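You operate a simulated robot arm through the tools that you are given. There is no shell and no other tool. Be economical: measure what you need, move in short steps, check, and stop when the job is done.

The job below is to be done with a simulated two-armed robot. You get a single attempt, and the scene is never put back.

## Task
Hold the blue thermometer on the top deck of the cart steady with one hand and press the blue thermometer key to switch it on with the other.

The check looks at the end state, three seconds after you hand in, the way a careful person would. Anything else that was tipped, shoved, dropped, spilled or broken makes it a failure.

## Robot
Two 7-joint arms with two-finger parallel grippers on one trunk, on a base that drives. Base frame: it is fixed to the floor where the robot stands at the start and does not move with it; the origin is under the middle of the robot, x ahead of it, y to its left, z up; the surface under the hand at the start is at about z = 800. Units: mm, rad, N and s.
The left shoulder is at the start at [50, 158, 1158], the right one opposite. With the tool pointing down near the work surface each hand reaches from about 100 to 660 mm from the robot's upright axis, wherever it stands, measured 20 degrees to its own side. Places, roughly: blue thermometer key [500, 0, 900]. Payload 3.91 kg a hand.
The tool frame of a hand sits at the grasp point between the pads (the TCP): z along the fingers, y along the line on which they close. The tips reach 30 mm beyond it. Largest opening 110 mm; finger width 20, thickness 10; the body of the gripper, 48 by 112 mm, starts 55 mm behind the TCP.
Orientation is that of the tool frame in the base frame, as [roll, pitch, yaw] about the fixed x, y, z axes, in that order (R = Rz(yaw) Ry(pitch) Rx(roll)). With the fingers straight down and closing along the base's y, the tool's x points along the base's -x, its y along +y and its z along -z.

## Interface
- The arms move only by the tool step_arm. It takes "left_moves", "right_moves" or both (then of equal length, played together; a hand with none holds still); each is a list of rows, each a list of 7 numbers: the shift along the tool's x, y, z in units of 400 mm (1.0 is 400 mm), then the turn, a rotation vector about the tool's x, y, z in units of 45 degrees (1.0 is 45 degrees), then the gripper command, from -1 (fully open) to 1 (shut), values between in proportion. In form: [[dx, dy, dz, wx, wy, wz, jaw], ...]. A call has 1 to 20 rows; each row is the pose to reach, as a shift and turn from the pose commanded when the call began, along the tool's axes at that moment. A call with a number of a shift or a turn outside -1 to 1 is refused whole. Each row takes 0.2 s and may step no farther than 50 mm and 0.15 rad from the row before; otherwise, or with a gripper value out of range, the whole call is refused. Where a pose cannot be reached the arm comes as near as it can. A force on the tool above 40 N (or 10 N above the force at the start of the call, whichever is more), or a blocked arm, ends the call early, and 0.2 s more pass. Each finger travels about 153 mm/s and halts on what it meets, pressing with about 43 N; the grip force reading is that of the motor and also rises with nothing between the fingers. The clock runs only during rows and for 0.2 s after the last one: add rows that repeat a pose to give the fingers time. It gives the time, the measured TCP pose, the force on the tool (base axes), the opening and the grip force at its end, in the units of the frame above (readings bear some noise), with the torque about the TCP (base axes, N m) and any sound that the robot's microphone picked up.
- Cameras (640 x 400 px; columns grow to the right, rows downward): "scene" is now at [129.8, 16.4, 1311.8]; the picture's right is [0.19, -0.98, 0.00], its down [-0.42, -0.08, -0.90] and it looks along [0.89, 0.17, -0.43] (base axes); focal length 214 px, centre (320, 200). "left" rides on the left gripper at [73, -17, -103] in its tool frame; the picture's right is [0.23, 0.97, 0.00], its down [-0.76, 0.18, -0.62] and it looks along [-0.61, 0.14, 0.78] (tool axes); focal length 222 px, centre (320, 200). "right" rides on the right gripper at [72, 17, -103] in its tool frame; the picture's right is [-0.23, 0.97, 0.00], its down [-0.76, -0.18, -0.62] and it looks along [-0.61, -0.14, 0.78] (tool axes); focal length 222 px, centre (320, 200). There is no depth. A picture from a camera that has moved, and an enlarged one, comes with that camera's place and axes in the base frame and with its lens.
- grab_frame(camera): a new picture of that camera. The clock stands still meanwhile.
- raise_lower(by): slides the trunk up (or, below 0, down) by that many mm; the arms and the scene camera ride with it, the base frame stays. It gives what a move gives, with no picture.
- steer(legs): drives the robot by 1 to 6 legs, each [ahead, turn to the left] in mm and rad, along the robot's own axes; the way and the turn of a leg run together, so that a leg with both is an arc; at most 1500 mm and 3.142 rad a leg. The arms and the cameras ride along, it lands a little off, and it stops where it bumps. It gives what a move gives.
- head_to(pan, tilt): turns the head with the scene camera to pan (to the left, within 1.396 rad either way) and tilt (down, from -0.506 to 1.204), counted from straight ahead of the robot. It gives what a move gives.
- enlarge(camera, box): a new picture of the part [left, top, right, bottom] of that camera's present view, enlarged. The clock stands still meanwhile.
- hand_in(): hands the job in; it is judged then, once.

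Go step by step. Nothing tells you exact positions but the pictures and the camera data: compare them with the known pose of the tool, close in by small moves and look again before you grip or let go. The budget is 120 turns and 100 pictures, counting those below and the enlarged ones. Unless the task says otherwise, let go and move clear before handing in, and close with one line.

The tools are called after "Emit:" as name(argument=value, ...) on one line, values as JSON. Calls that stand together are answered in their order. step_arm: Moves the arms, as the interface text tells. Its arguments: {"type":"object","properties":{"left_moves":{"type":"array","items":{"type":"array","items":{"type":"number"}}},"right_moves":{"type":"array","items":{"type":"array","items":{"type":"number"}}}},"required":[]} The other tools are called the same way: raise_lower (by) slides the trunk up or down; steer (legs) drives the base; head_to (pan, tilt) turns the head that bears the scene camera; grab_frame (camera) takes a picture; enlarge (camera, box) takes an enlarged picture of a part of a camera's view; hand_in () hands the job in.

At the start:

```text
time: 0.0
left_tool_pos: [243.3, 139.4, 1223.1]
left_tcp_rot: [-3.138, 0.001, -3.14]
left_ft_force: [0.7, 0.2, -1.3]
left_wrist_torque: [0.02, 0.0, -0.01]
left_opening: 109.6
left_gripper_force: 0.2
right_tool_pos: [327.4, -95.5, 1164.4]
right_tcp_rot: [3.14, -0.001, 3.14]
right_ft_force: [0.5, -0.1, 0.3]
right_wrist_torque: [0.0, -0.01, -0.01]
right_opening: 109.8
right_gripper_force: 0.0
trunk travel left (down, up): [-400.0, 82.0]
robot x, y, heading: [0.0, 2.1, 0.003]
head pan, tilt: [0.188, 0.44]
```

scene: 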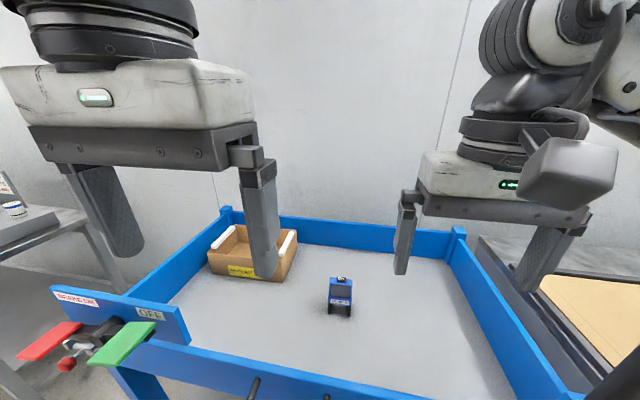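
right: 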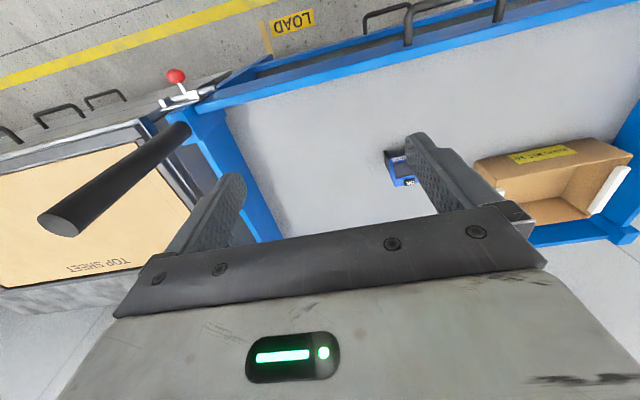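
left: 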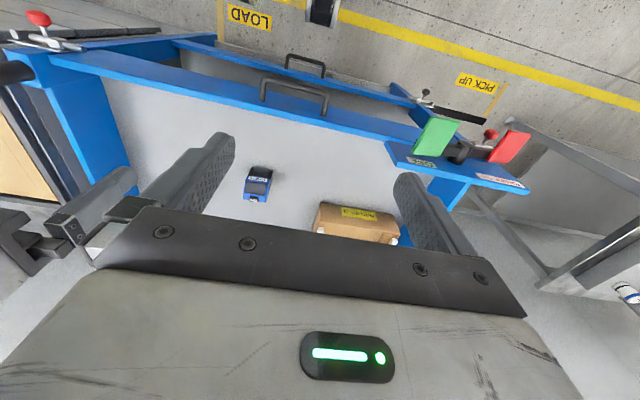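

I see a small blue device in the middle of the cart deck, with brake pedals on the cart's left. I'll enlarge both to learn what they look like.

Emit:
enlarge(camera="scene", box=[290, 255, 390, 335])

Emit:
enlarge(camera="scene", box=[0, 260, 220, 400])

Emit:
enlarge(camera="left", box=[210, 145, 310, 215])

```text
5.00 times, centred on (340, 295) of scene
camera zoom: at [129.8, 16.4, 1311.8], right [0.19, -0.98, 0.0], down [-0.42, -0.08, -0.9], along [0.89, 0.17, -0.43], focal length 1072 px, centre (220, -275)
```

zoom: 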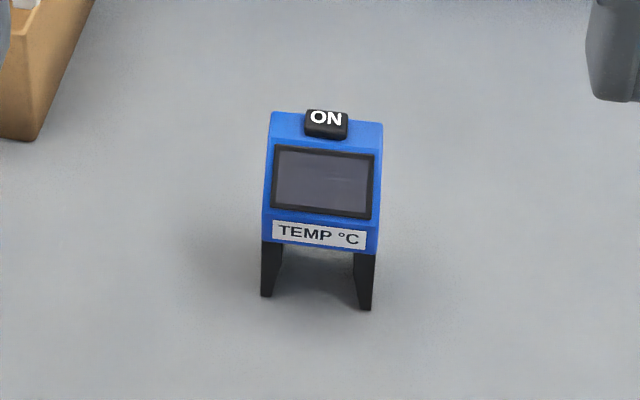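

```text
2.86 times, centred on (110, 330) of scene
camera zoom: at [129.8, 16.4, 1311.8], right [0.19, -0.98, 0.0], down [-0.42, -0.08, -0.9], along [0.89, 0.17, -0.43], focal length 613 px, centre (920, -171)
```

zoom: 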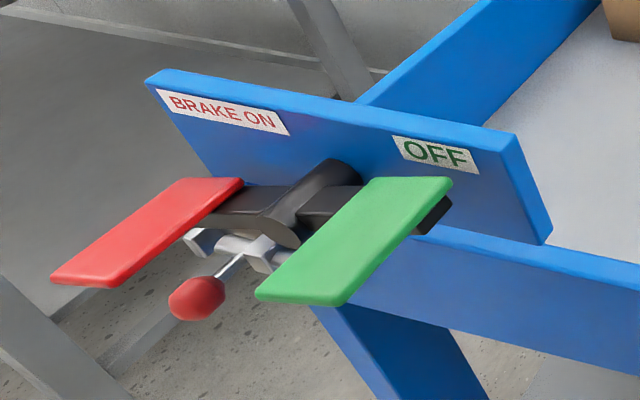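

```text
5.71 times, centred on (260, 180) of left
camera zoom: at [170.0, 122.5, 1326.4], right [-0.23, 0.97, 0.0], down [0.76, 0.18, 0.62], along [0.61, 0.14, -0.78], focal length 1269 px, centre (663, 314)
```

zoom: 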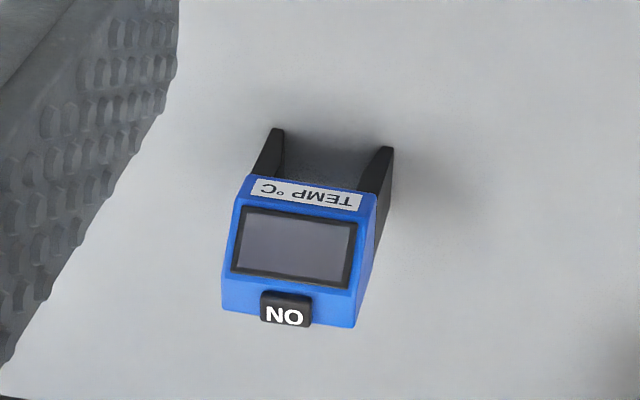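

The key comes out near (542, 40, 896). The device is about 56 mm wide, yawed slightly to the left, and the deck is at about 800. A dark post stands near the right front corner, so I'll look there before moving the right arm.

Emit:
head_to(pan=-0.4, tilt=0.9)

Emit:
grab_frame(camera="scene")

```text
time: 1.0
left_tool_pos: [242.7, 140.0, 1222.3]
left_tcp_rot: [-3.136, 0.0, -3.139]
left_ft_force: [-0.3, -0.8, -0.1]
left_wrist_torque: [-0.01, -0.03, 0.02]
left_opening: 110.0
left_gripper_force: 0.1
right_tool_pos: [328.0, -96.4, 1164.4]
right_tcp_rot: [-3.142, 0.002, -3.141]
right_ft_force: [0.0, 0.5, 1.0]
right_wrist_torque: [0.0, 0.01, 0.0]
right_opening: 109.8
right_gripper_force: 0.2
trunk travel left (down, up): [-400.0, 82.0]
robot x, y, heading: [-0.2, -1.5, 0.006]
head pan, tilt: [-0.4, 0.901]
```

```text
93 pictures are left
camera scene: at [109.0, -30.1, 1272.5], right [-0.39, -0.92, 0.0], down [-0.72, 0.3, -0.62], along [0.57, -0.24, -0.78], focal length 214 px, centre (320, 200)
```

scene: 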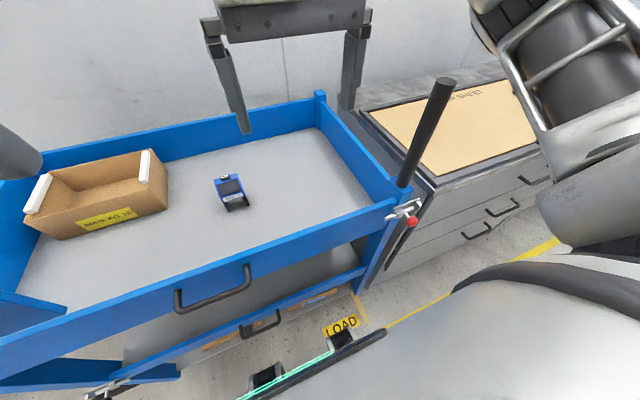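

The post stands near (369, -365) and reaches up to about z 1110. I'll move the right hand a little right and up, closing it, then tilt the left hand 45° and stop short of the device.

Emit:
step_arm(right_moves=[[0, -0.06, -0.04, 0, 0, 0, -0.5], [0, -0.12, -0.08, 0, 0, 0, 0], [0, -0.18, -0.12, 0, 0, 0, 0.5], [0, -0.2, -0.12, 0, 0, 0, 1], [0, -0.2, -0.12, 0, 0, 0, 1], [0, -0.2, -0.12, 0, 0, 0, 1]])

Emit:
step_arm(left_moves=[[-0.0468, -0.0248, 0.062, 0, -0.1, 0, -1], [-0.0935, -0.0495, 0.124, 0, -0.2, 0, -1], [-0.14, -0.0743, 0.186, 0, -0.3, 0, -1], [-0.187, -0.099, 0.248, 0, -0.4, 0, -1], [-0.234, -0.124, 0.31, 0, -0.5, 0, -1], [-0.28, -0.1485, 0.372, 0, -0.6, 0, -1], [-0.327, -0.173, 0.434, 0, -0.7, 0, -1], [-0.374, -0.198, 0.496, 0, -0.8, 0, -1], [-0.421, -0.223, 0.558, 0, -0.9, 0, -1], [-0.4675, -0.2475, 0.62, 0, -1, 0, -1], [-0.4675, -0.2475, 0.62, 0, -1, 0, -1]])

Emit:
grab_frame(camera="left")

Emit:
head_to(pan=0.1, tilt=0.6)

Emit:
grab_frame(camera="scene")

```text
time: 2.4
left_tool_pos: [243.8, 139.2, 1223.3]
left_tcp_rot: [-3.138, -0.002, -3.141]
left_ft_force: [-0.6, -0.6, -0.1]
left_wrist_torque: [-0.01, -0.01, -0.01]
left_opening: 109.7
left_gripper_force: 0.0
right_tool_pos: [327.5, -175.2, 1212.4]
right_tcp_rot: [3.141, 0.0, -3.141]
right_ft_force: [-0.1, -0.1, -0.2]
right_wrist_torque: [0.03, -0.04, 0.01]
right_opening: 0.2
right_gripper_force: 38.1
trunk travel left (down, up): [-400.0, 82.0]
robot x, y, heading: [-2.4, -3.1, -0.006]
head pan, tilt: [-0.4, 0.901]
```

```text
time: 4.8
left_tool_pos: [430.9, 39.5, 976.4]
left_tcp_rot: [-3.138, 0.787, -3.136]
left_ft_force: [-0.3, -0.4, -1.2]
left_wrist_torque: [0.01, 0.0, -0.01]
left_opening: 110.0
left_gripper_force: 0.1
right_tool_pos: [327.2, -175.1, 1211.7]
right_tcp_rot: [-3.141, 0.0, 3.14]
right_ft_force: [-0.5, 0.0, 0.2]
right_wrist_torque: [0.0, 0.01, 0.02]
right_opening: 0.2
right_gripper_force: 38.1
trunk travel left (down, up): [-400.0, 82.0]
robot x, y, heading: [1.8, -2.2, 0.0]
head pan, tilt: [-0.4, 0.901]
```

```text
92 pictures are left
camera left: at [306.9, 22.2, 999.0], right [-0.16, 0.97, -0.16], down [0.1, 0.18, 0.98], along [0.98, 0.14, -0.12], focal length 222 px, centre (320, 200)
```

left: 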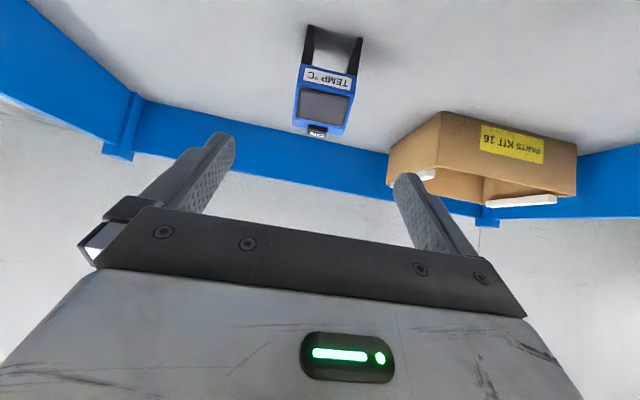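

```text
time: 5.7
left_tool_pos: [431.0, 38.5, 977.1]
left_tcp_rot: [-3.137, 0.785, -3.137]
left_ft_force: [0.3, 0.6, 0.2]
left_wrist_torque: [-0.05, 0.02, 0.03]
left_opening: 109.7
left_gripper_force: 0.1
right_tool_pos: [327.8, -174.2, 1213.7]
right_tcp_rot: [3.14, 0.001, -3.141]
right_ft_force: [0.0, 0.2, 1.3]
right_wrist_torque: [-0.02, 0.02, -0.01]
right_opening: 0.0
right_gripper_force: 37.7
trunk travel left (down, up): [-400.0, 82.0]
robot x, y, heading: [-0.2, -2.7, -0.001]
head pan, tilt: [0.099, 0.6]
```

```text
91 pictures are left
camera scene: at [127.4, 7.9, 1297.2], right [0.1, -1.0, 0.0], down [-0.56, -0.06, -0.82], along [0.82, 0.08, -0.57], focal length 214 px, centre (320, 200)
```

scene: 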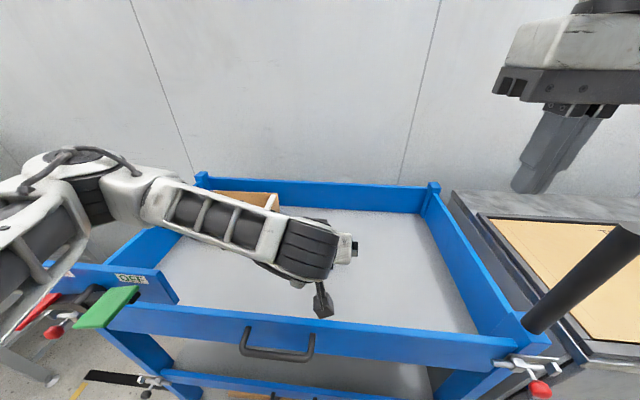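

The left hand is in its standoff pose with the arm over the left side. I'll zoom in on the device from the left camera, and move the right hand over for a view from the right.

Emit:
enlarge(camera="left", box=[270, 15, 390, 145])

Emit:
grab_frame(camera="right")

```text
3.08 times, centred on (330, 80) of left
camera zoom: at [306.9, 22.2, 999.4], right [-0.16, 0.97, -0.16], down [0.1, 0.18, 0.98], along [0.98, 0.14, -0.12], focal length 684 px, centre (289, 569)
```

zoom: 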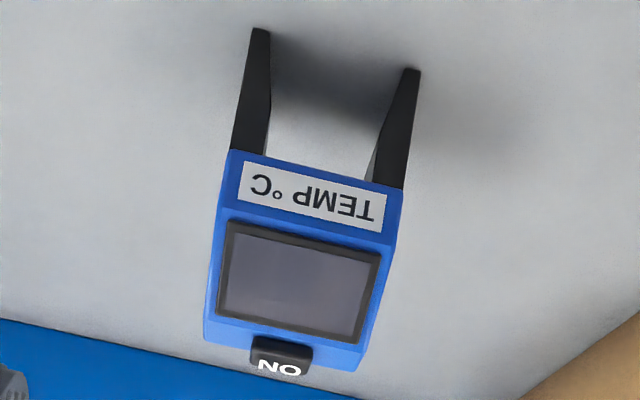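

```text
89 pictures are left
camera right: at [254.7, -158.5, 1315.4], right [0.23, 0.97, 0.0], down [0.76, -0.18, 0.62], along [0.61, -0.14, -0.78], focal length 222 px, centre (320, 200)
```

right: 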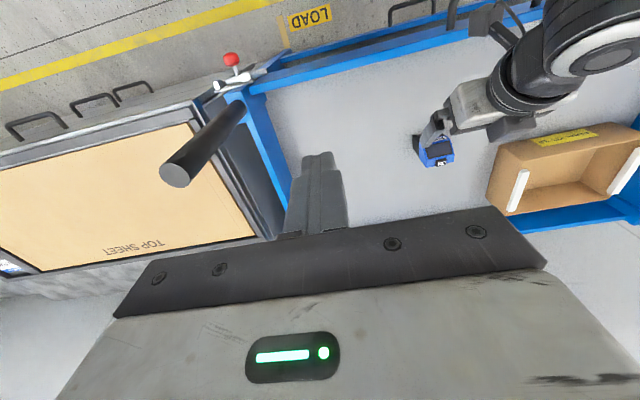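

The housing is about 56 mm wide, with its lower front edge at x≈508, z≈846, y 10–66, and a yaw of about 0.075. I'll bring the right hand round to the device's right side so its camera gives me a profile of the key.

Emit:
step_arm(right_moves=[[-0.076, 0.009, 0.0757, 0, 0, -0.143, 1], [-0.152, 0.018, 0.151, 0, 0, -0.286, 1], [-0.228, 0.027, 0.227, 0, 0, -0.429, 1], [-0.304, 0.036, 0.303, 0, 0, -0.571, 1], [-0.38, 0.045, 0.379, 0, 0, -0.714, 1], [-0.456, 0.054, 0.454, 0, 0, -0.857, 1], [-0.5325, 0.0625, 0.53, 0, 0, -1, 1], [-0.5325, 0.0625, 0.53, 0, 0, -1, 1]])

Emit:
step_arm(right_moves=[[0, 0, 0, 0, 0, -0.17, 1], [0, 0, 0, 0, 0, -0.34, 1], [0, 0, 0, 0, 0, -0.51, 1], [0, 0, 0, 0, 0, -0.68, 1], [0, 0, 0, 0, 0, -0.85, 1], [0, 0, 0, 0, 0, -1, 1], [0, 0, 0, 0, 0, -1, 1]])

Emit:
grab_frame(camera="right")

```text
time: 7.7
left_tool_pos: [419.5, 33.6, 981.3]
left_tcp_rot: [3.131, 0.803, 3.137]
left_ft_force: [0.1, -1.3, -0.2]
left_wrist_torque: [0.03, 0.01, 0.02]
left_opening: 110.1
left_gripper_force: 0.1
right_tool_pos: [519.5, -186.9, 1065.8]
right_tcp_rot: [-3.1, 0.087, -2.501]
right_ft_force: [0.5, -0.1, 0.4]
right_wrist_torque: [0.0, 0.01, 0.0]
right_opening: 0.0
right_gripper_force: 38.0
right hand out of reach, approached as far as the arm can: row 7, 8
trunk travel left (down, up): [-400.0, 82.0]
robot x, y, heading: [1.7, -4.5, -0.014]
head pan, tilt: [0.099, 0.6]
stopped in row 8 (right hand): the arm was blocked; the commanded pose is now the measured one
```

```text
time: 9.5
left_tool_pos: [425.2, 32.4, 979.7]
left_tcp_rot: [3.134, 0.793, 3.137]
left_ft_force: [-1.2, -1.2, 0.2]
left_wrist_torque: [0.05, -0.02, 0.05]
left_opening: 110.0
left_gripper_force: 0.0
right_tool_pos: [380.9, -85.1, 1116.0]
right_tcp_rot: [-2.932, 0.038, -1.823]
right_ft_force: [-0.2, 0.4, 0.3]
right_wrist_torque: [0.01, -0.02, 0.01]
right_opening: 0.0
right_gripper_force: 38.1
right hand out of reach, approached as far as the arm can: row 1, 2, 3, 4, 5, 6, 7
trunk travel left (down, up): [-400.0, 82.0]
robot x, y, heading: [-2.1, -7.9, -0.022]
head pan, tilt: [0.099, 0.6]
stopped in row 7 (right hand): the arm was blocked; the commanded pose is now the measured one
```

```text
88 pictures are left
camera right: at [325.5, -149.6, 1211.8], right [-0.86, 0.46, -0.19], down [0.23, 0.7, 0.67], along [0.45, 0.54, -0.71], focal length 222 px, centre (320, 200)
```

right: 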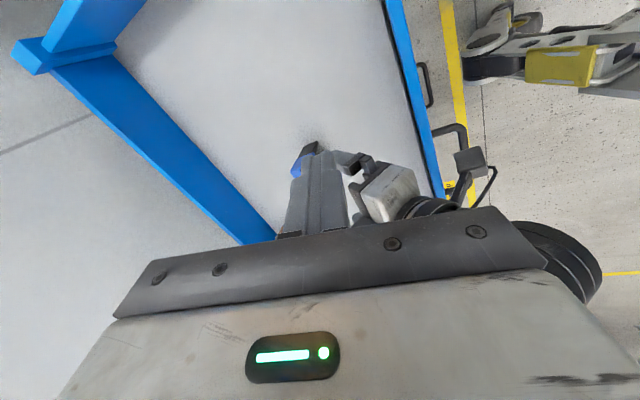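

The right arm was blocked and the base shifted slightly, so I'll check what is touching before moving again.

Emit:
grab_frame(camera="scene")

Emit:
grab_frame(camera="left")

```text
87 pictures are left
camera scene: at [118.0, -8.4, 1297.2], right [0.08, -1.0, -0.01], down [-0.56, -0.04, -0.83], along [0.83, 0.07, -0.56], focal length 214 px, centre (320, 200)
```

scene: 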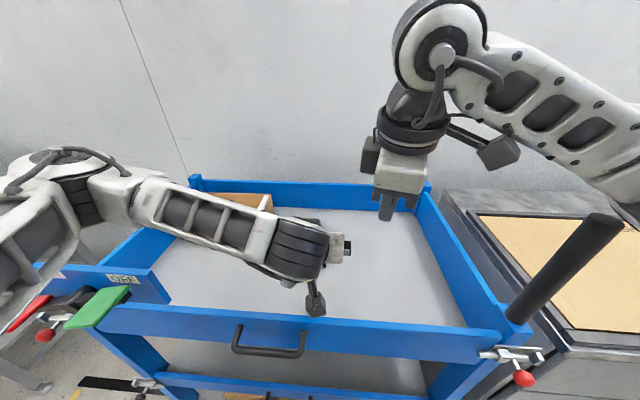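

```text
86 pictures are left
camera left: at [300.0, 15.6, 1001.1], right [-0.16, 0.97, -0.16], down [0.09, 0.17, 0.98], along [0.98, 0.14, -0.11], focal length 222 px, centre (320, 200)
```

left: 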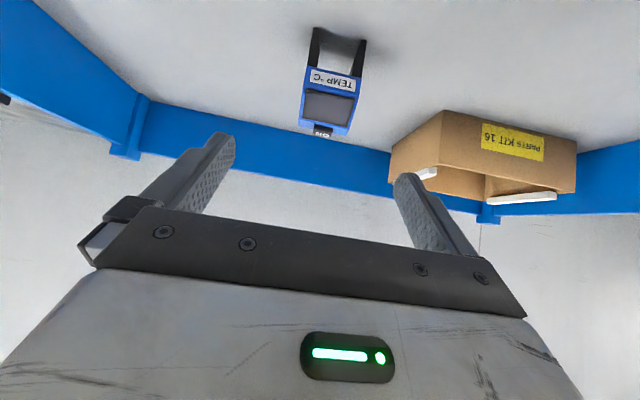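

The right forearm seems to be leaning on something, perhaps the post. I'll back the right hand upward and unwind the yaw a little.

Emit:
step_arm(right_moves=[[0, 0, -0.06, 0, 0, 0.1, 1], [0, 0, -0.12, 0, 0, 0.2, 1], [0, 0, -0.18, 0, 0, 0.3, 1], [0, 0, -0.2, 0, 0, 0.4, 1], [0, 0, -0.2, 0, 0, 0.4, 1]])

Emit:
grab_frame(camera="scene")

```text
time: 10.7
left_tool_pos: [430.5, 38.4, 977.6]
left_tcp_rot: [-3.135, 0.787, -3.138]
left_ft_force: [0.0, -0.3, 0.3]
left_wrist_torque: [-0.01, -0.02, 0.01]
left_opening: 110.0
left_gripper_force: 0.1
right_tool_pos: [370.8, -74.6, 1187.2]
right_tcp_rot: [-2.973, 0.077, -2.116]
right_ft_force: [0.8, -0.3, 0.4]
right_wrist_torque: [0.02, 0.01, 0.0]
right_opening: 0.0
right_gripper_force: 37.7
trunk travel left (down, up): [-400.0, 82.0]
robot x, y, heading: [1.1, -4.1, -0.018]
head pan, tilt: [0.099, 0.6]
```

```text
85 pictures are left
camera scene: at [127.2, 0.7, 1297.2], right [0.08, -1.0, 0.0], down [-0.56, -0.05, -0.82], along [0.82, 0.07, -0.57], focal length 214 px, centre (320, 200)
```

scene: 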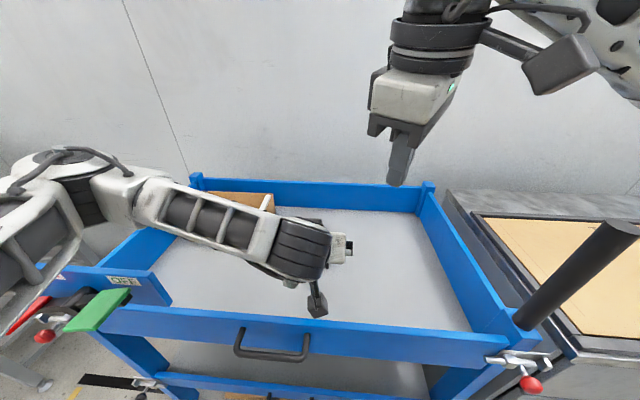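

Contact is released and the left arm is back in place; the right elbow must stay clear of the post. I'll turn the right hand back to its natural yaw and check that the device has not moved.

Emit:
step_arm(right_moves=[[0, 0, 0, 0, 0, 0.17, 1], [0, 0, 0, 0, 0, 0.34, 1], [0, 0, 0, 0, 0, 0.51, 1], [0, 0, 0, 0, 0, 0.68, 1], [0, 0, 0, 0, 0, 0.85, 1], [0, 0, 0, 0, 0, 1, 1], [0, 0, 0, 0, 0, 1, 1]])

Emit:
enlarge(camera="left", box=[270, 15, 390, 145])

Emit:
grab_frame(camera="right")

```text
time: 12.3
left_tool_pos: [431.5, 37.1, 978.6]
left_tcp_rot: [-3.136, 0.787, -3.14]
left_ft_force: [0.2, -0.2, -0.2]
left_wrist_torque: [0.0, -0.01, 0.01]
left_opening: 110.1
left_gripper_force: 0.0
right_tool_pos: [372.3, -73.4, 1185.8]
right_tcp_rot: [-3.077, 0.175, -2.903]
right_ft_force: [-0.5, -0.2, 0.9]
right_wrist_torque: [0.01, -0.01, -0.03]
right_opening: 0.0
right_gripper_force: 38.4
trunk travel left (down, up): [-400.0, 82.0]
robot x, y, heading: [-3.5, -5.2, -0.014]
head pan, tilt: [0.099, 0.6]
```

```text
3.08 times, centred on (330, 80) of left
camera zoom: at [306.6, 20.5, 999.6], right [-0.16, 0.97, -0.16], down [0.1, 0.18, 0.98], along [0.98, 0.14, -0.12], focal length 684 px, centre (289, 569)
```

zoom: 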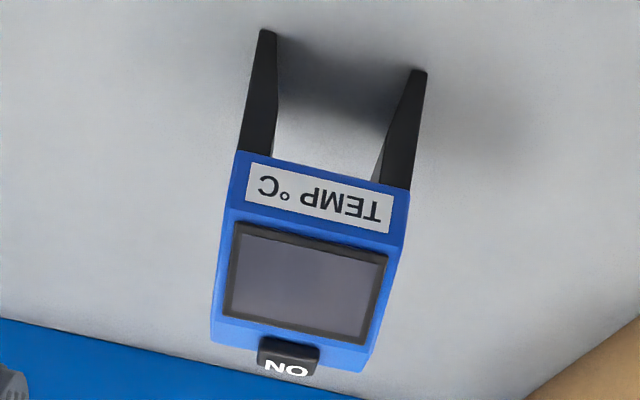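

```text
83 pictures are left
camera right: at [279.0, -71.5, 1274.5], right [0.0, 1.0, -0.02], down [0.65, 0.02, 0.76], along [0.76, -0.01, -0.65], focal length 222 px, centre (320, 200)
```

right: 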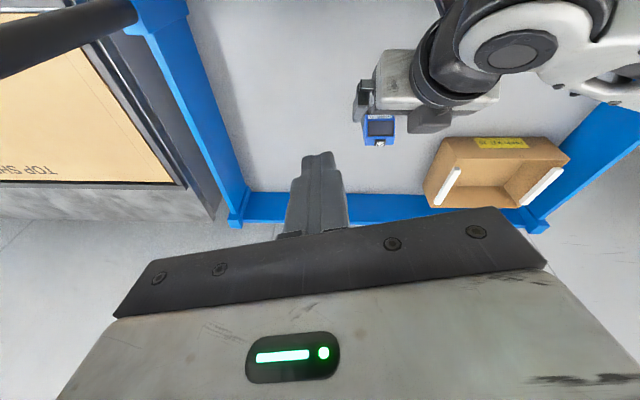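

The device has not moved. I'll zoom in on it with the right camera to judge the key's orientation.

Emit:
enlarge(camera="right", box=[345, 95, 415, 155])

```text
6.67 times, centred on (380, 125) of right
camera zoom: at [279.0, -71.5, 1274.5], right [0.0, 1.0, -0.02], down [0.65, 0.02, 0.76], along [0.76, -0.01, -0.65], focal length 1481 px, centre (-80, 700)
```

zoom: 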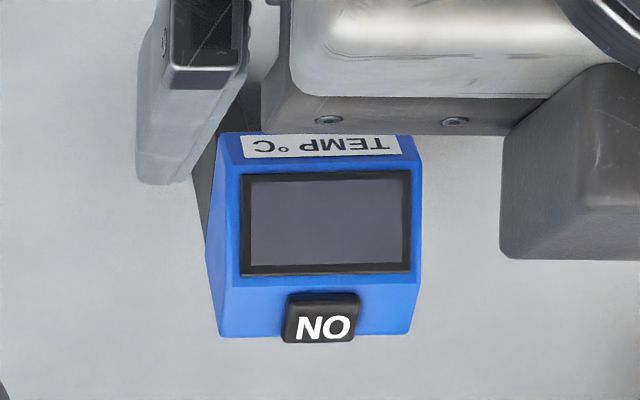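

The key sits on the flat top face at about (543, 41, 898), its top labelled "ON", so it presses straight down. The body spans x 508–555, z 846–888. I'll bring the left hand in along its 45° approach with the matching yaw and stop about 50 mm short to check centring.

Emit:
step_arm(left_moves=[[0.004, 0.0015, 0.0625, -0.017, 0, -0.017, -1], [0.008, 0.003, 0.125, -0.034, 0, -0.034, -1], [0.012, 0.0045, 0.1875, -0.05, 0, -0.05, -1], [0.0177, 0.006, 0.25, -0.0675, 0, -0.0675, -1], [0.0177, 0.006, 0.25, -0.0675, 0, -0.0675, -1]])

Emit:
grab_frame(camera="left")

Emit:
enlarge(camera="right", box=[310, 70, 450, 160])

```text
time: 13.5
left_tool_pos: [497.5, 40.6, 901.5]
left_tcp_rot: [-3.139, 0.787, -3.065]
left_ft_force: [0.3, 0.0, -0.9]
left_wrist_torque: [0.01, 0.0, 0.0]
left_opening: 110.0
left_gripper_force: 0.0
right_tool_pos: [371.4, -73.4, 1185.3]
right_tcp_rot: [-3.075, 0.173, -2.901]
right_ft_force: [0.3, 0.4, -0.6]
right_wrist_torque: [-0.01, 0.02, 0.0]
right_opening: 0.0
right_gripper_force: 37.6
trunk travel left (down, up): [-400.0, 82.0]
robot x, y, heading: [-0.7, -8.0, -0.016]
head pan, tilt: [0.099, 0.6]
```

```text
81 pictures are left
camera left: at [374.3, 13.9, 923.7], right [-0.23, 0.96, -0.16], down [0.08, 0.19, 0.98], along [0.97, 0.21, -0.12], focal length 222 px, centre (320, 200)
```

left: 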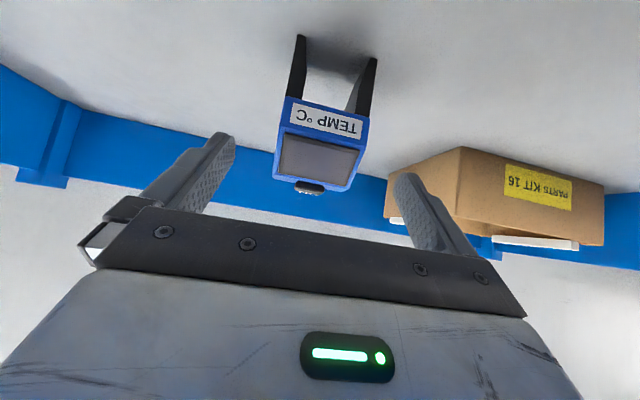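

```text
4.44 times, centred on (380, 115) of right
camera zoom: at [279.0, -71.7, 1274.5], right [0.0, 1.0, -0.02], down [0.65, 0.02, 0.76], along [0.76, -0.01, -0.65], focal length 987 px, centre (53, 578)
```

zoom: 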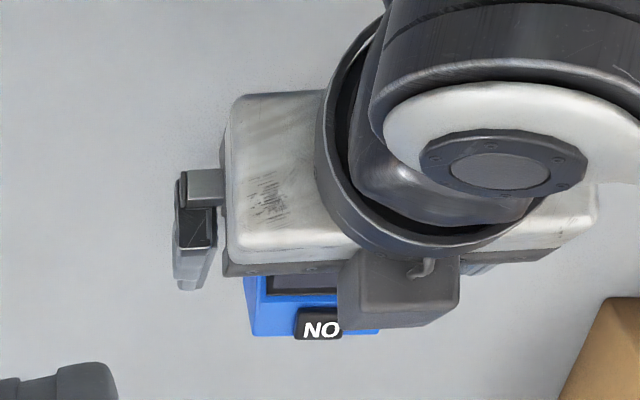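

The device is centred between the left fingers. A box on the upper side of the left gripper might get in the way over the key, so I'll look at it in the scene camera.

Emit:
enlarge(camera="scene", box=[240, 190, 440, 315])

Emit:
enlarge(camera="scene", box=[340, 0, 640, 190])

```text
3.20 times, centred on (340, 252) of scene
camera zoom: at [127.1, 0.7, 1297.3], right [0.08, -1.0, 0.0], down [-0.56, -0.05, -0.83], along [0.82, 0.07, -0.56], focal length 686 px, centre (256, 32)
```

zoom: 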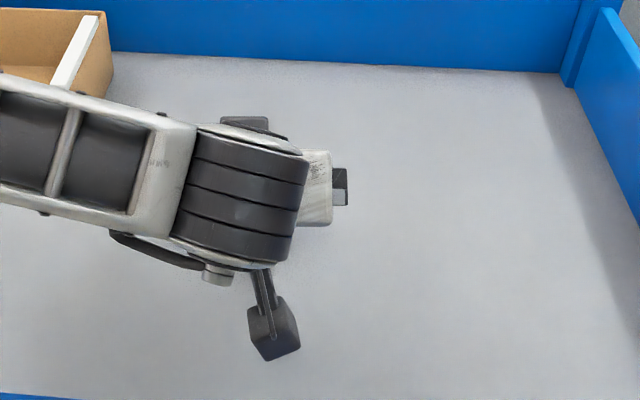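

```text
2.11 times, centred on (490, 95) of scene
camera zoom: at [127.1, 0.7, 1297.3], right [0.08, -1.0, 0.0], down [-0.56, -0.05, -0.83], along [0.82, 0.07, -0.56], focal length 452 px, centre (-38, 421)
```

zoom: 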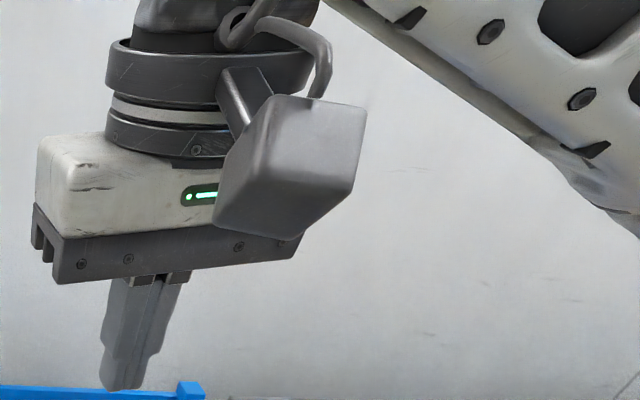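

The box sits at about tool (-41, 0, -94), so the right hand will come in rolled about 45° from its own side to stay clear. Next I advance the left hand to the grasp point (528, 40, 861), still open, and check.

Emit:
step_arm(left_moves=[[0.009, -0.004, 0.06, 0, 0, 0, -1], [0.0177, -0.0075, 0.1255, 0, 0, 0, -1], [0.0177, -0.0075, 0.1255, 0, 0, 0, -1]])

Emit:
grab_frame(camera="left")

Emit:
enlarge(camera="right", box=[310, 70, 450, 160])

```text
time: 14.3
left_tool_pos: [527.8, 37.9, 859.8]
left_tcp_rot: [-3.134, 0.786, -3.064]
left_ft_force: [0.5, -0.7, 0.3]
left_wrist_torque: [0.01, -0.04, 0.0]
left_opening: 109.9
left_gripper_force: 0.0
right_tool_pos: [371.3, -73.5, 1186.9]
right_tcp_rot: [-3.076, 0.173, -2.901]
right_ft_force: [0.2, 0.9, 1.0]
right_wrist_torque: [0.01, 0.01, 0.03]
right_opening: 0.0
right_gripper_force: 38.3
trunk travel left (down, up): [-400.0, 82.0]
robot x, y, heading: [-2.1, -4.6, -0.015]
head pan, tilt: [0.099, 0.6]
```

```text
77 pictures are left
camera left: at [404.2, 12.4, 882.7], right [-0.23, 0.96, -0.16], down [0.08, 0.19, 0.98], along [0.97, 0.21, -0.12], focal length 222 px, centre (320, 200)
```

left: 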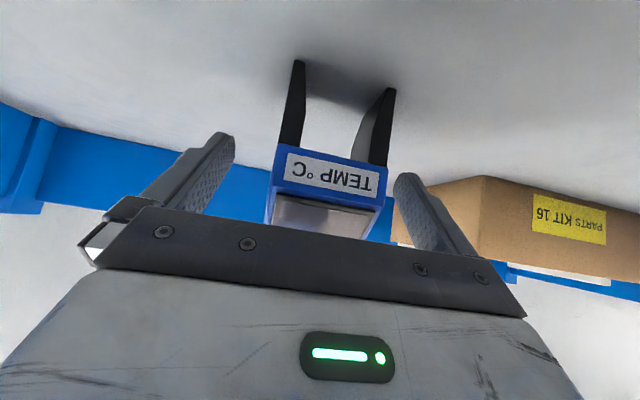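

```text
4.44 times, centred on (380, 115) of right
camera zoom: at [279.0, -71.6, 1274.5], right [0.0, 1.0, -0.02], down [0.65, 0.02, 0.76], along [0.76, -0.01, -0.65], focal length 987 px, centre (53, 578)
```

zoom: 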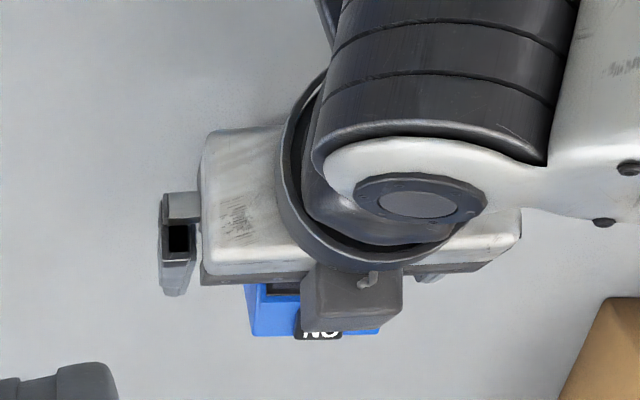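

The fingers straddle the device and the TCP is about 2 mm low in y. I'll correct that and close slowly, checking before the final squeeze.

Emit:
step_arm(left_moves=[[0, 0.004, 0, 0, 0, 0, -0.6], [0, 0.004, 0, 0, 0, 0, -0.25], [0, 0.004, 0, 0, 0, 0, -0.13], [0, 0.004, 0, 0, 0, 0, -0.13]])

Emit:
grab_frame(camera="left")

```text
time: 15.3
left_tool_pos: [527.7, 40.4, 861.1]
left_tcp_rot: [-3.136, 0.788, -3.065]
left_ft_force: [-0.2, -0.1, 0.2]
left_wrist_torque: [0.03, 0.03, 0.01]
left_opening: 62.2
left_gripper_force: 0.0
right_tool_pos: [371.4, -74.3, 1186.6]
right_tcp_rot: [-3.074, 0.174, -2.901]
right_ft_force: [-0.2, 0.5, 0.0]
right_wrist_torque: [0.03, 0.0, 0.02]
right_opening: 0.2
right_gripper_force: 37.3
trunk travel left (down, up): [-400.0, 82.0]
robot x, y, heading: [-0.7, -6.2, -0.015]
head pan, tilt: [0.099, 0.6]
```

```text
75 pictures are left
camera left: at [404.4, 14.1, 883.2], right [-0.23, 0.96, -0.16], down [0.08, 0.19, 0.98], along [0.97, 0.21, -0.12], focal length 222 px, centre (320, 200)
```

left: 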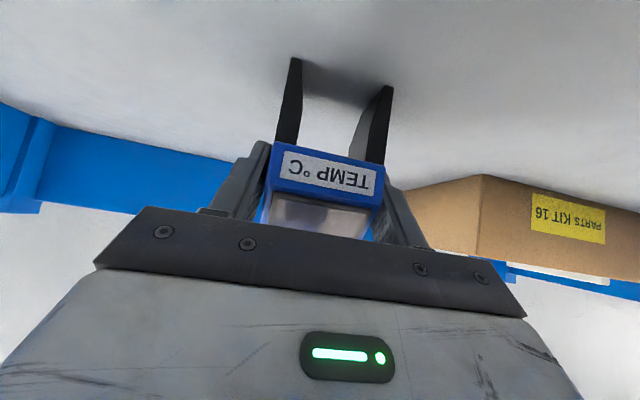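

The device is well centred with a small gap on each side. I'll close the rest of the way gently.

Emit:
step_arm(left_moves=[[0, 0, 0, 0, 0, 0, -0.08], [0, 0, 0, 0, 0, 0, -0.04], [0, 0, 0, 0, 0, 0, 0.0], [0, 0, 0, 0, 0, 0, 0.1], [0, 0, 0, 0, 0, 0, 0.1]])

Emit:
grab_frame(camera="left")

```text
time: 16.5
left_tool_pos: [527.7, 40.7, 861.2]
left_tcp_rot: [-3.135, 0.787, -3.064]
left_ft_force: [0.8, -0.9, 0.8]
left_wrist_torque: [-0.01, -0.05, -0.04]
left_opening: 57.8
left_gripper_force: 42.9
right_tool_pos: [371.8, -73.3, 1186.3]
right_tcp_rot: [-3.076, 0.176, -2.903]
right_ft_force: [0.7, 0.0, -0.3]
right_wrist_torque: [0.01, -0.02, -0.02]
right_opening: 0.0
right_gripper_force: 37.7
trunk travel left (down, up): [-400.0, 82.0]
robot x, y, heading: [-0.2, -3.7, -0.018]
head pan, tilt: [0.099, 0.6]
```

```text
74 pictures are left
camera left: at [404.4, 14.1, 883.2], right [-0.23, 0.96, -0.16], down [0.08, 0.19, 0.98], along [0.97, 0.21, -0.12], focal length 222 px, centre (320, 200)
```

left: 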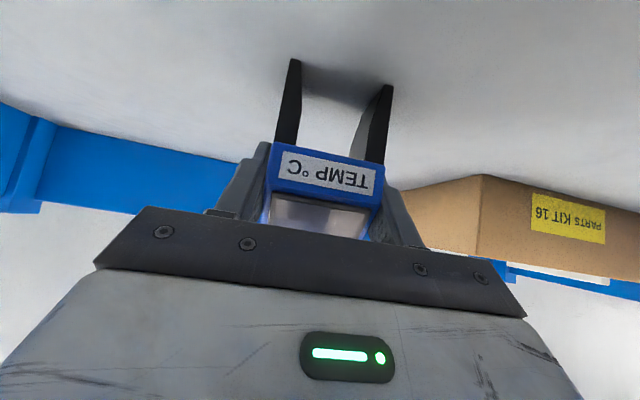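

The device is held (opening 57.8, grip 43 N). Next I level the right hand and bring it forward, then I'll roll it to approach from its own side.

Emit:
step_arm(right_moves=[[-0.041, -0.012, 0.045, -0.021, 0.055, 0.077, 1], [-0.082, -0.024, 0.09, -0.042, 0.111, 0.153, 1], [-0.124, -0.036, 0.135, -0.064, 0.166, 0.23, 1], [-0.165, -0.048, 0.18, -0.085, 0.222, 0.306, 1], [-0.165, -0.048, 0.18, -0.085, 0.222, 0.306, 1]])

```text
time: 17.7
left_tool_pos: [527.8, 40.3, 861.7]
left_tcp_rot: [-3.136, 0.788, -3.065]
left_ft_force: [-0.4, -0.2, 0.4]
left_wrist_torque: [0.08, -0.06, -0.04]
left_opening: 57.9
left_gripper_force: 42.8
right_tool_pos: [451.7, -77.8, 1128.6]
right_tcp_rot: [3.118, 0.003, 3.136]
right_ft_force: [0.0, 0.6, 0.1]
right_wrist_torque: [0.02, 0.0, -0.03]
right_opening: 0.2
right_gripper_force: 37.9
trunk travel left (down, up): [-400.0, 82.0]
robot x, y, heading: [-1.5, -8.1, -0.014]
head pan, tilt: [0.099, 0.6]
```

The right hand is level at (452, -78, 1129). Next I roll it about 40° while moving to (544, -60, 1020).

Emit:
step_arm(right_moves=[[-0.038, 0.0075, 0.045, -0.148, 0, 0, 1], [-0.077, 0.015, 0.09, -0.296, 0, 0, 1], [-0.115, 0.0225, 0.135, -0.445, 0, 0, 1], [-0.153, 0.03, 0.18, -0.593, 0, 0, 1], [-0.192, 0.0375, 0.225, -0.741, 0, 0, 1], [-0.23, 0.045, 0.27, -0.889, 0, 0, 1], [-0.23, 0.045, 0.27, -0.889, 0, 0, 1]])

Emit:
grab_frame(camera="scene")

Emit:
grab_frame(camera="right")

```text
time: 18.7
left_tool_pos: [521.3, 40.7, 862.8]
left_tcp_rot: [-3.13, 0.79, -3.062]
left_ft_force: [1.2, -0.8, -2.0]
left_wrist_torque: [-0.01, 0.0, -0.01]
left_opening: 57.5
left_gripper_force: 43.0
right_tool_pos: [511.5, -62.8, 1157.7]
right_tcp_rot: [2.69, 0.202, 3.137]
right_ft_force: [-0.2, -0.4, 0.2]
right_wrist_torque: [0.01, -0.02, -0.02]
right_opening: 0.0
right_gripper_force: 37.8
trunk travel left (down, up): [-400.0, 82.0]
robot x, y, heading: [-4.0, -5.3, -0.02]
head pan, tilt: [0.099, 0.6]
stopped in row 4 (right hand): the arm was blocked; the commanded pose is now the measured one
```

```text
73 pictures are left
camera scene: at [119.1, 4.5, 1296.0], right [0.08, -1.0, 0.0], down [-0.56, -0.05, -0.83], along [0.83, 0.07, -0.56], focal length 214 px, centre (320, 200)
```

scene: 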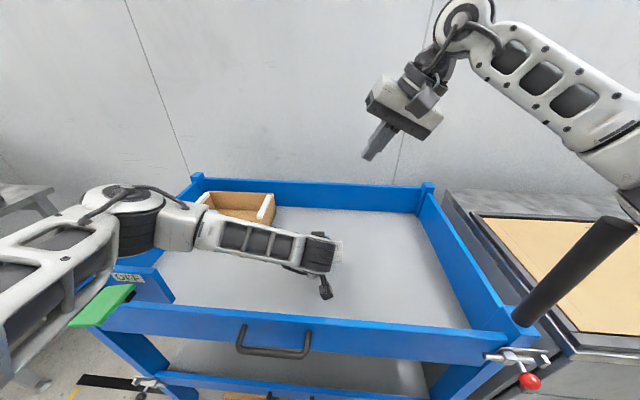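

```text
72 pictures are left
camera right: at [418.5, -92.5, 1239.8], right [0.14, 0.88, 0.46], down [0.65, -0.44, 0.63], along [0.75, 0.21, -0.63], focal length 222 px, centre (320, 200)
```

right: 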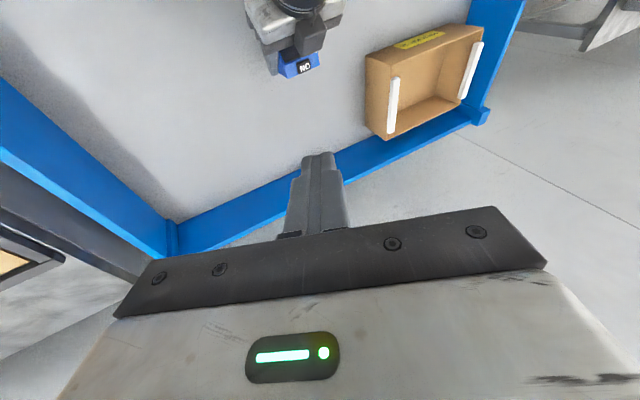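

The right elbow is pressing on the post and pushing the base back, so I'm backing it off at once. After that I'll change the setup: raise the trunk and use a near-vertical right hand.

Emit:
step_arm(right_moves=[[0.04, -0.013, 0.005, 0.14, 0.064, 0, 1], [0.08, -0.026, 0.01, 0.28, 0.128, 0, 1], [0.12, -0.038, 0.015, 0.42, 0.19, 0, 1], [0.16, -0.05, 0.02, 0.57, 0.257, 0, 1], [0.16, -0.05, 0.02, 0.57, 0.257, 0, 1]])

Emit:
grab_frame(camera="left")

Emit:
grab_frame(camera="scene")

```text
time: 19.9
left_tool_pos: [526.9, 40.7, 860.9]
left_tcp_rot: [-3.137, 0.788, -3.064]
left_ft_force: [1.0, 0.1, 2.1]
left_wrist_torque: [0.09, -0.01, -0.06]
left_opening: 57.7
left_gripper_force: 42.6
right_tool_pos: [456.1, -80.3, 1117.7]
right_tcp_rot: [-3.138, -0.019, -3.102]
right_ft_force: [-0.1, -1.0, 0.0]
right_wrist_torque: [0.03, 0.02, 0.03]
right_opening: 0.3
right_gripper_force: 37.6
trunk travel left (down, up): [-400.0, 82.0]
robot x, y, heading: [0.5, -5.5, -0.016]
head pan, tilt: [0.099, 0.6]
```

```text
71 pictures are left
camera left: at [404.8, 14.3, 883.1], right [-0.23, 0.96, -0.16], down [0.08, 0.19, 0.98], along [0.97, 0.21, -0.12], focal length 222 px, centre (320, 200)
```

left: 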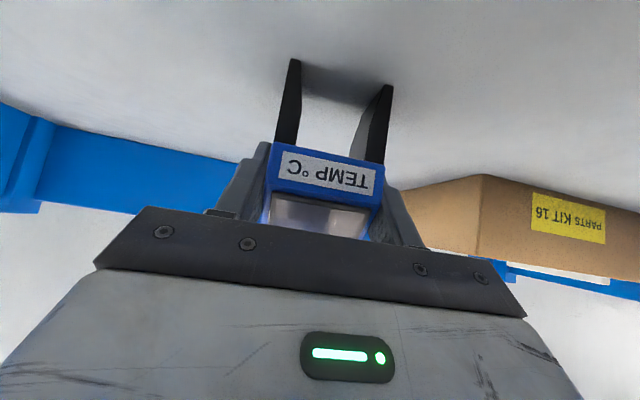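

```text
70 pictures are left
camera scene: at [127.2, 0.8, 1297.2], right [0.08, -1.0, 0.0], down [-0.56, -0.05, -0.83], along [0.82, 0.07, -0.56], focal length 214 px, centre (320, 200)
```

scene: 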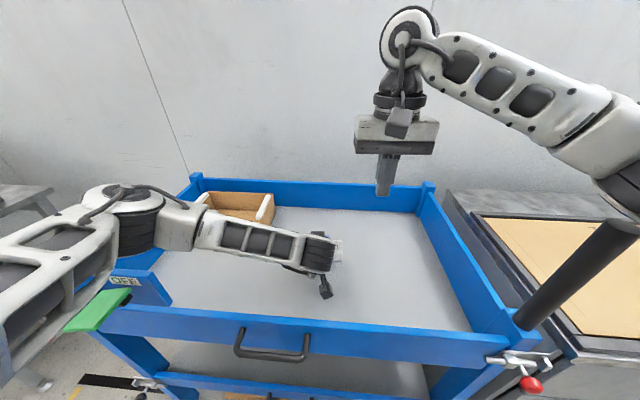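

The left hand is back where it was and the device is unmoved. I'll release it, retreat, raise the trunk 60 mm, back the base up slightly and turn it left, which takes the right elbow away from the post and the left elbow away from the pedals.

Emit:
step_arm(left_moves=[[0, 0, 0, 0, 0, 0, -0.2], [0, 0, 0, 0, 0, 0, -0.6], [0, 0, 0, 0, 0, 0, -1], [0, 0, 0, 0, 0, 0, -1], [0, 0, -0.1, 0, 0, 0, -1], [0, 0, -0.2, 0, 0, 0, -1], [0, 0, -0.3, 0, 0, 0, -1], [0, 0, -0.4, 0, 0, 0, -1], [0, 0, -0.4, 0, 0, 0, -1]])

Emit:
raise_lower(by=60)

Emit:
grab_frame(camera="scene")

```text
time: 21.9
left_tool_pos: [413.7, 29.9, 974.7]
left_tcp_rot: [-3.139, 0.783, -3.065]
left_ft_force: [0.4, 0.1, 0.1]
left_wrist_torque: [-0.03, -0.01, 0.0]
left_opening: 110.1
left_gripper_force: 0.1
right_tool_pos: [456.7, -80.9, 1118.4]
right_tcp_rot: [-3.141, -0.02, -3.1]
right_ft_force: [-0.5, -0.1, 0.1]
right_wrist_torque: [-0.01, 0.0, 0.01]
right_opening: 0.1
right_gripper_force: 38.0
trunk travel left (down, up): [-400.0, 82.0]
robot x, y, heading: [-1.6, -3.3, -0.018]
head pan, tilt: [0.099, 0.6]
```

```text
time: 22.9
left_tool_pos: [414.3, 30.4, 1034.0]
left_tcp_rot: [-3.137, 0.786, -3.065]
left_ft_force: [0.0, 0.0, 0.0]
left_wrist_torque: [0.0, 0.03, 0.0]
left_opening: 110.0
left_gripper_force: 0.0
right_tool_pos: [456.8, -80.9, 1177.8]
right_tcp_rot: [-3.141, -0.019, -3.101]
right_ft_force: [-1.3, -1.0, 0.2]
right_wrist_torque: [0.03, -0.04, 0.02]
right_opening: 0.0
right_gripper_force: 37.7
trunk travel left (down, up): [-460.0, 22.0]
robot x, y, heading: [-0.4, -7.3, -0.014]
head pan, tilt: [0.099, 0.6]
```

```text
69 pictures are left
camera scene: at [127.3, 0.8, 1357.2], right [0.08, -1.0, 0.0], down [-0.56, -0.05, -0.82], along [0.82, 0.07, -0.57], focal length 214 px, centre (320, 200)
```

scene: 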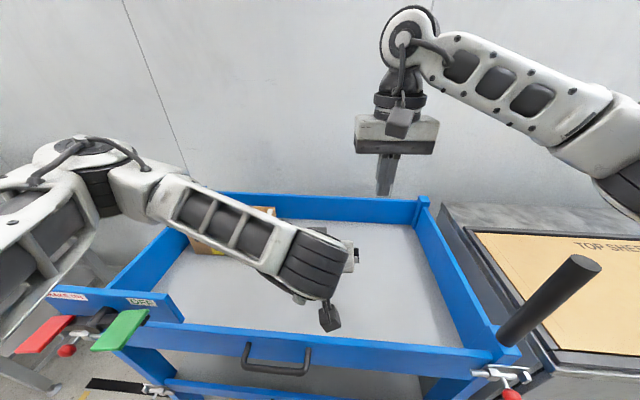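

Both arms are clear. Now I back up 50 mm and turn left 0.25 rad.

Emit:
steer(legs=[[-50, 0], [0, 0.27]])

Emit:
head_to(pan=-0.25, tilt=0.7)

Emit:
grab_frame(camera="scene")

Emit:
grab_frame(camera="left")

Emit:
grab_frame(camera="right")

```text
time: 24.7
left_tool_pos: [341.4, 139.2, 1034.8]
left_tcp_rot: [-3.137, 0.785, -2.796]
left_ft_force: [0.2, 1.0, 1.1]
left_wrist_torque: [0.03, 0.0, -0.02]
left_opening: 110.0
left_gripper_force: 0.0
right_tool_pos: [410.5, 44.3, 1177.6]
right_tcp_rot: [-3.14, -0.019, -2.832]
right_ft_force: [0.1, -0.6, 0.1]
right_wrist_torque: [0.0, -0.01, -0.02]
right_opening: 0.0
right_gripper_force: 37.9
trunk travel left (down, up): [-460.0, 22.0]
robot x, y, heading: [-51.8, -7.4, 0.256]
head pan, tilt: [0.099, 0.6]
```

```text
time: 25.6
left_tool_pos: [339.8, 139.2, 1033.7]
left_tcp_rot: [-3.137, 0.785, -2.795]
left_ft_force: [0.8, 0.3, 0.2]
left_wrist_torque: [0.01, 0.01, -0.02]
left_opening: 109.9
left_gripper_force: 0.1
right_tool_pos: [410.8, 44.8, 1177.7]
right_tcp_rot: [-3.14, -0.02, -2.832]
right_ft_force: [0.1, -0.1, 0.3]
right_wrist_torque: [0.02, 0.0, 0.01]
right_opening: 0.0
right_gripper_force: 37.3
trunk travel left (down, up): [-460.0, 22.0]
robot x, y, heading: [-50.5, -0.7, 0.251]
head pan, tilt: [-0.25, 0.7]
```

```text
68 pictures are left
camera scene: at [73.4, 5.2, 1348.7], right [0.0, -1.0, 0.0], down [-0.64, 0.0, -0.77], along [0.77, 0.0, -0.64], focal length 214 px, centre (320, 200)
```

scene: 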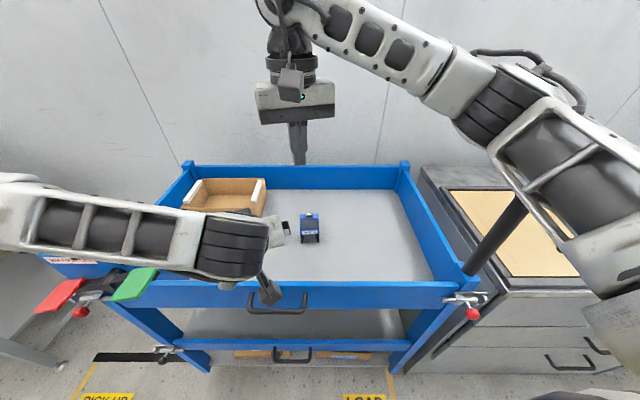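

```text
67 pictures are left
camera left: at [229.3, 82.1, 1056.1], right [-0.48, 0.86, -0.16], down [0.03, 0.2, 0.98], along [0.88, 0.46, -0.12], focal length 222 px, centre (320, 200)
```

left: 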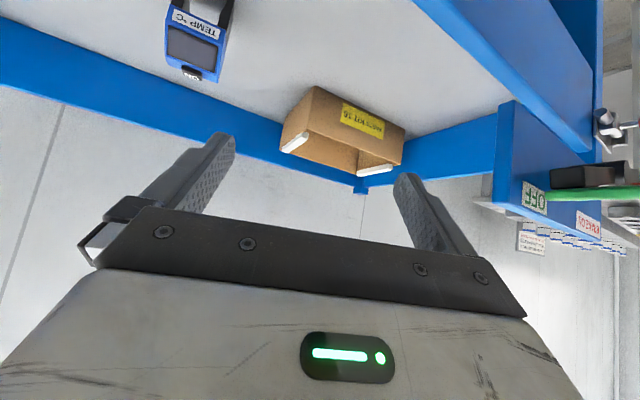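

```text
66 pictures are left
camera right: at [338.4, 38.6, 1281.9], right [-0.08, 1.0, -0.01], down [0.79, 0.07, 0.61], along [0.61, 0.04, -0.79], focal length 222 px, centre (320, 200)
```

right: 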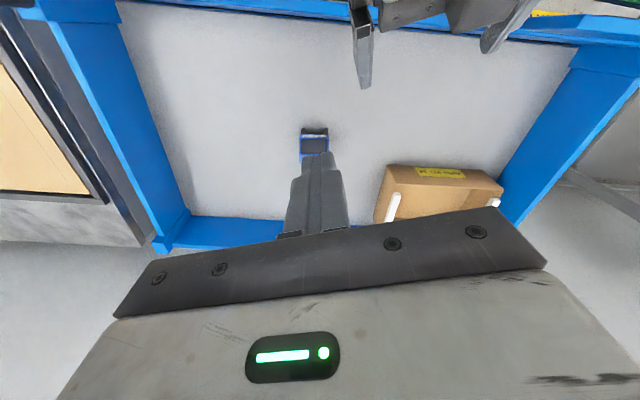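

The elbow is now well above and left of the post, and the device is unmoved. With the left hand still away, I test the right hand's reach to a tilted standoff about 80 mm over the key.

Emit:
step_arm(right_moves=[[-0.052, -0.023, 0.07, -0.093, 0.045, 0, 1], [-0.104, -0.046, 0.14, -0.185, 0.089, 0, 1], [-0.157, -0.069, 0.21, -0.278, 0.134, 0, 1], [-0.209, -0.091, 0.28, -0.371, 0.178, 0, 1], [-0.261, -0.114, 0.35, -0.463, 0.223, 0, 1], [-0.313, -0.137, 0.42, -0.556, 0.267, 0, 1], [-0.313, -0.137, 0.42, -0.556, 0.267, 0, 1]])

Emit:
grab_frame(camera="scene")

Emit:
grab_frame(camera="right")

```text
time: 27.1
left_tool_pos: [339.5, 139.8, 1034.2]
left_tcp_rot: [-3.138, 0.786, -2.798]
left_ft_force: [0.1, 0.5, 0.1]
left_wrist_torque: [-0.02, 0.03, 0.01]
left_opening: 110.2
left_gripper_force: 0.1
right_tool_pos: [543.2, 31.4, 1007.8]
right_tcp_rot: [2.697, -0.223, -2.785]
right_ft_force: [0.1, 0.7, 0.3]
right_wrist_torque: [0.01, 0.01, -0.04]
right_opening: 0.0
right_gripper_force: 37.7
trunk travel left (down, up): [-460.0, 22.0]
robot x, y, heading: [-50.5, -6.8, 0.251]
head pan, tilt: [-0.25, 0.7]
```

```text
65 pictures are left
camera scene: at [73.3, 4.7, 1348.7], right [0.0, -1.0, 0.0], down [-0.64, 0.0, -0.77], along [0.77, 0.0, -0.64], focal length 214 px, centre (320, 200)
```

scene: 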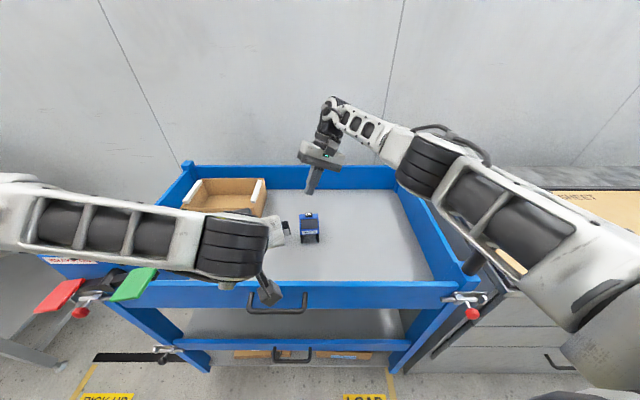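

```text
64 pictures are left
camera right: at [507.2, -14.3, 1121.3], right [-0.01, 0.93, 0.36], down [0.95, -0.1, 0.31], along [0.32, 0.34, -0.88], focal length 222 px, centre (320, 200)
```

right: 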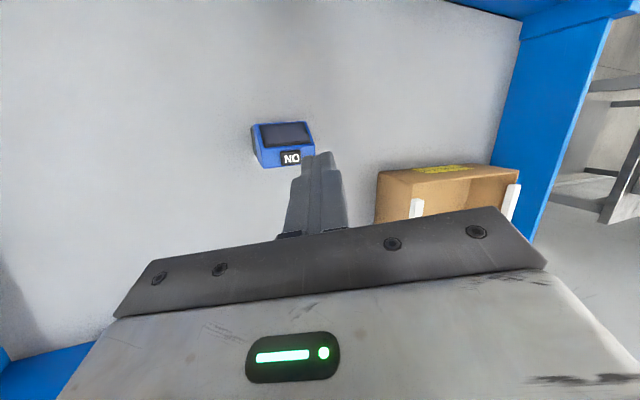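

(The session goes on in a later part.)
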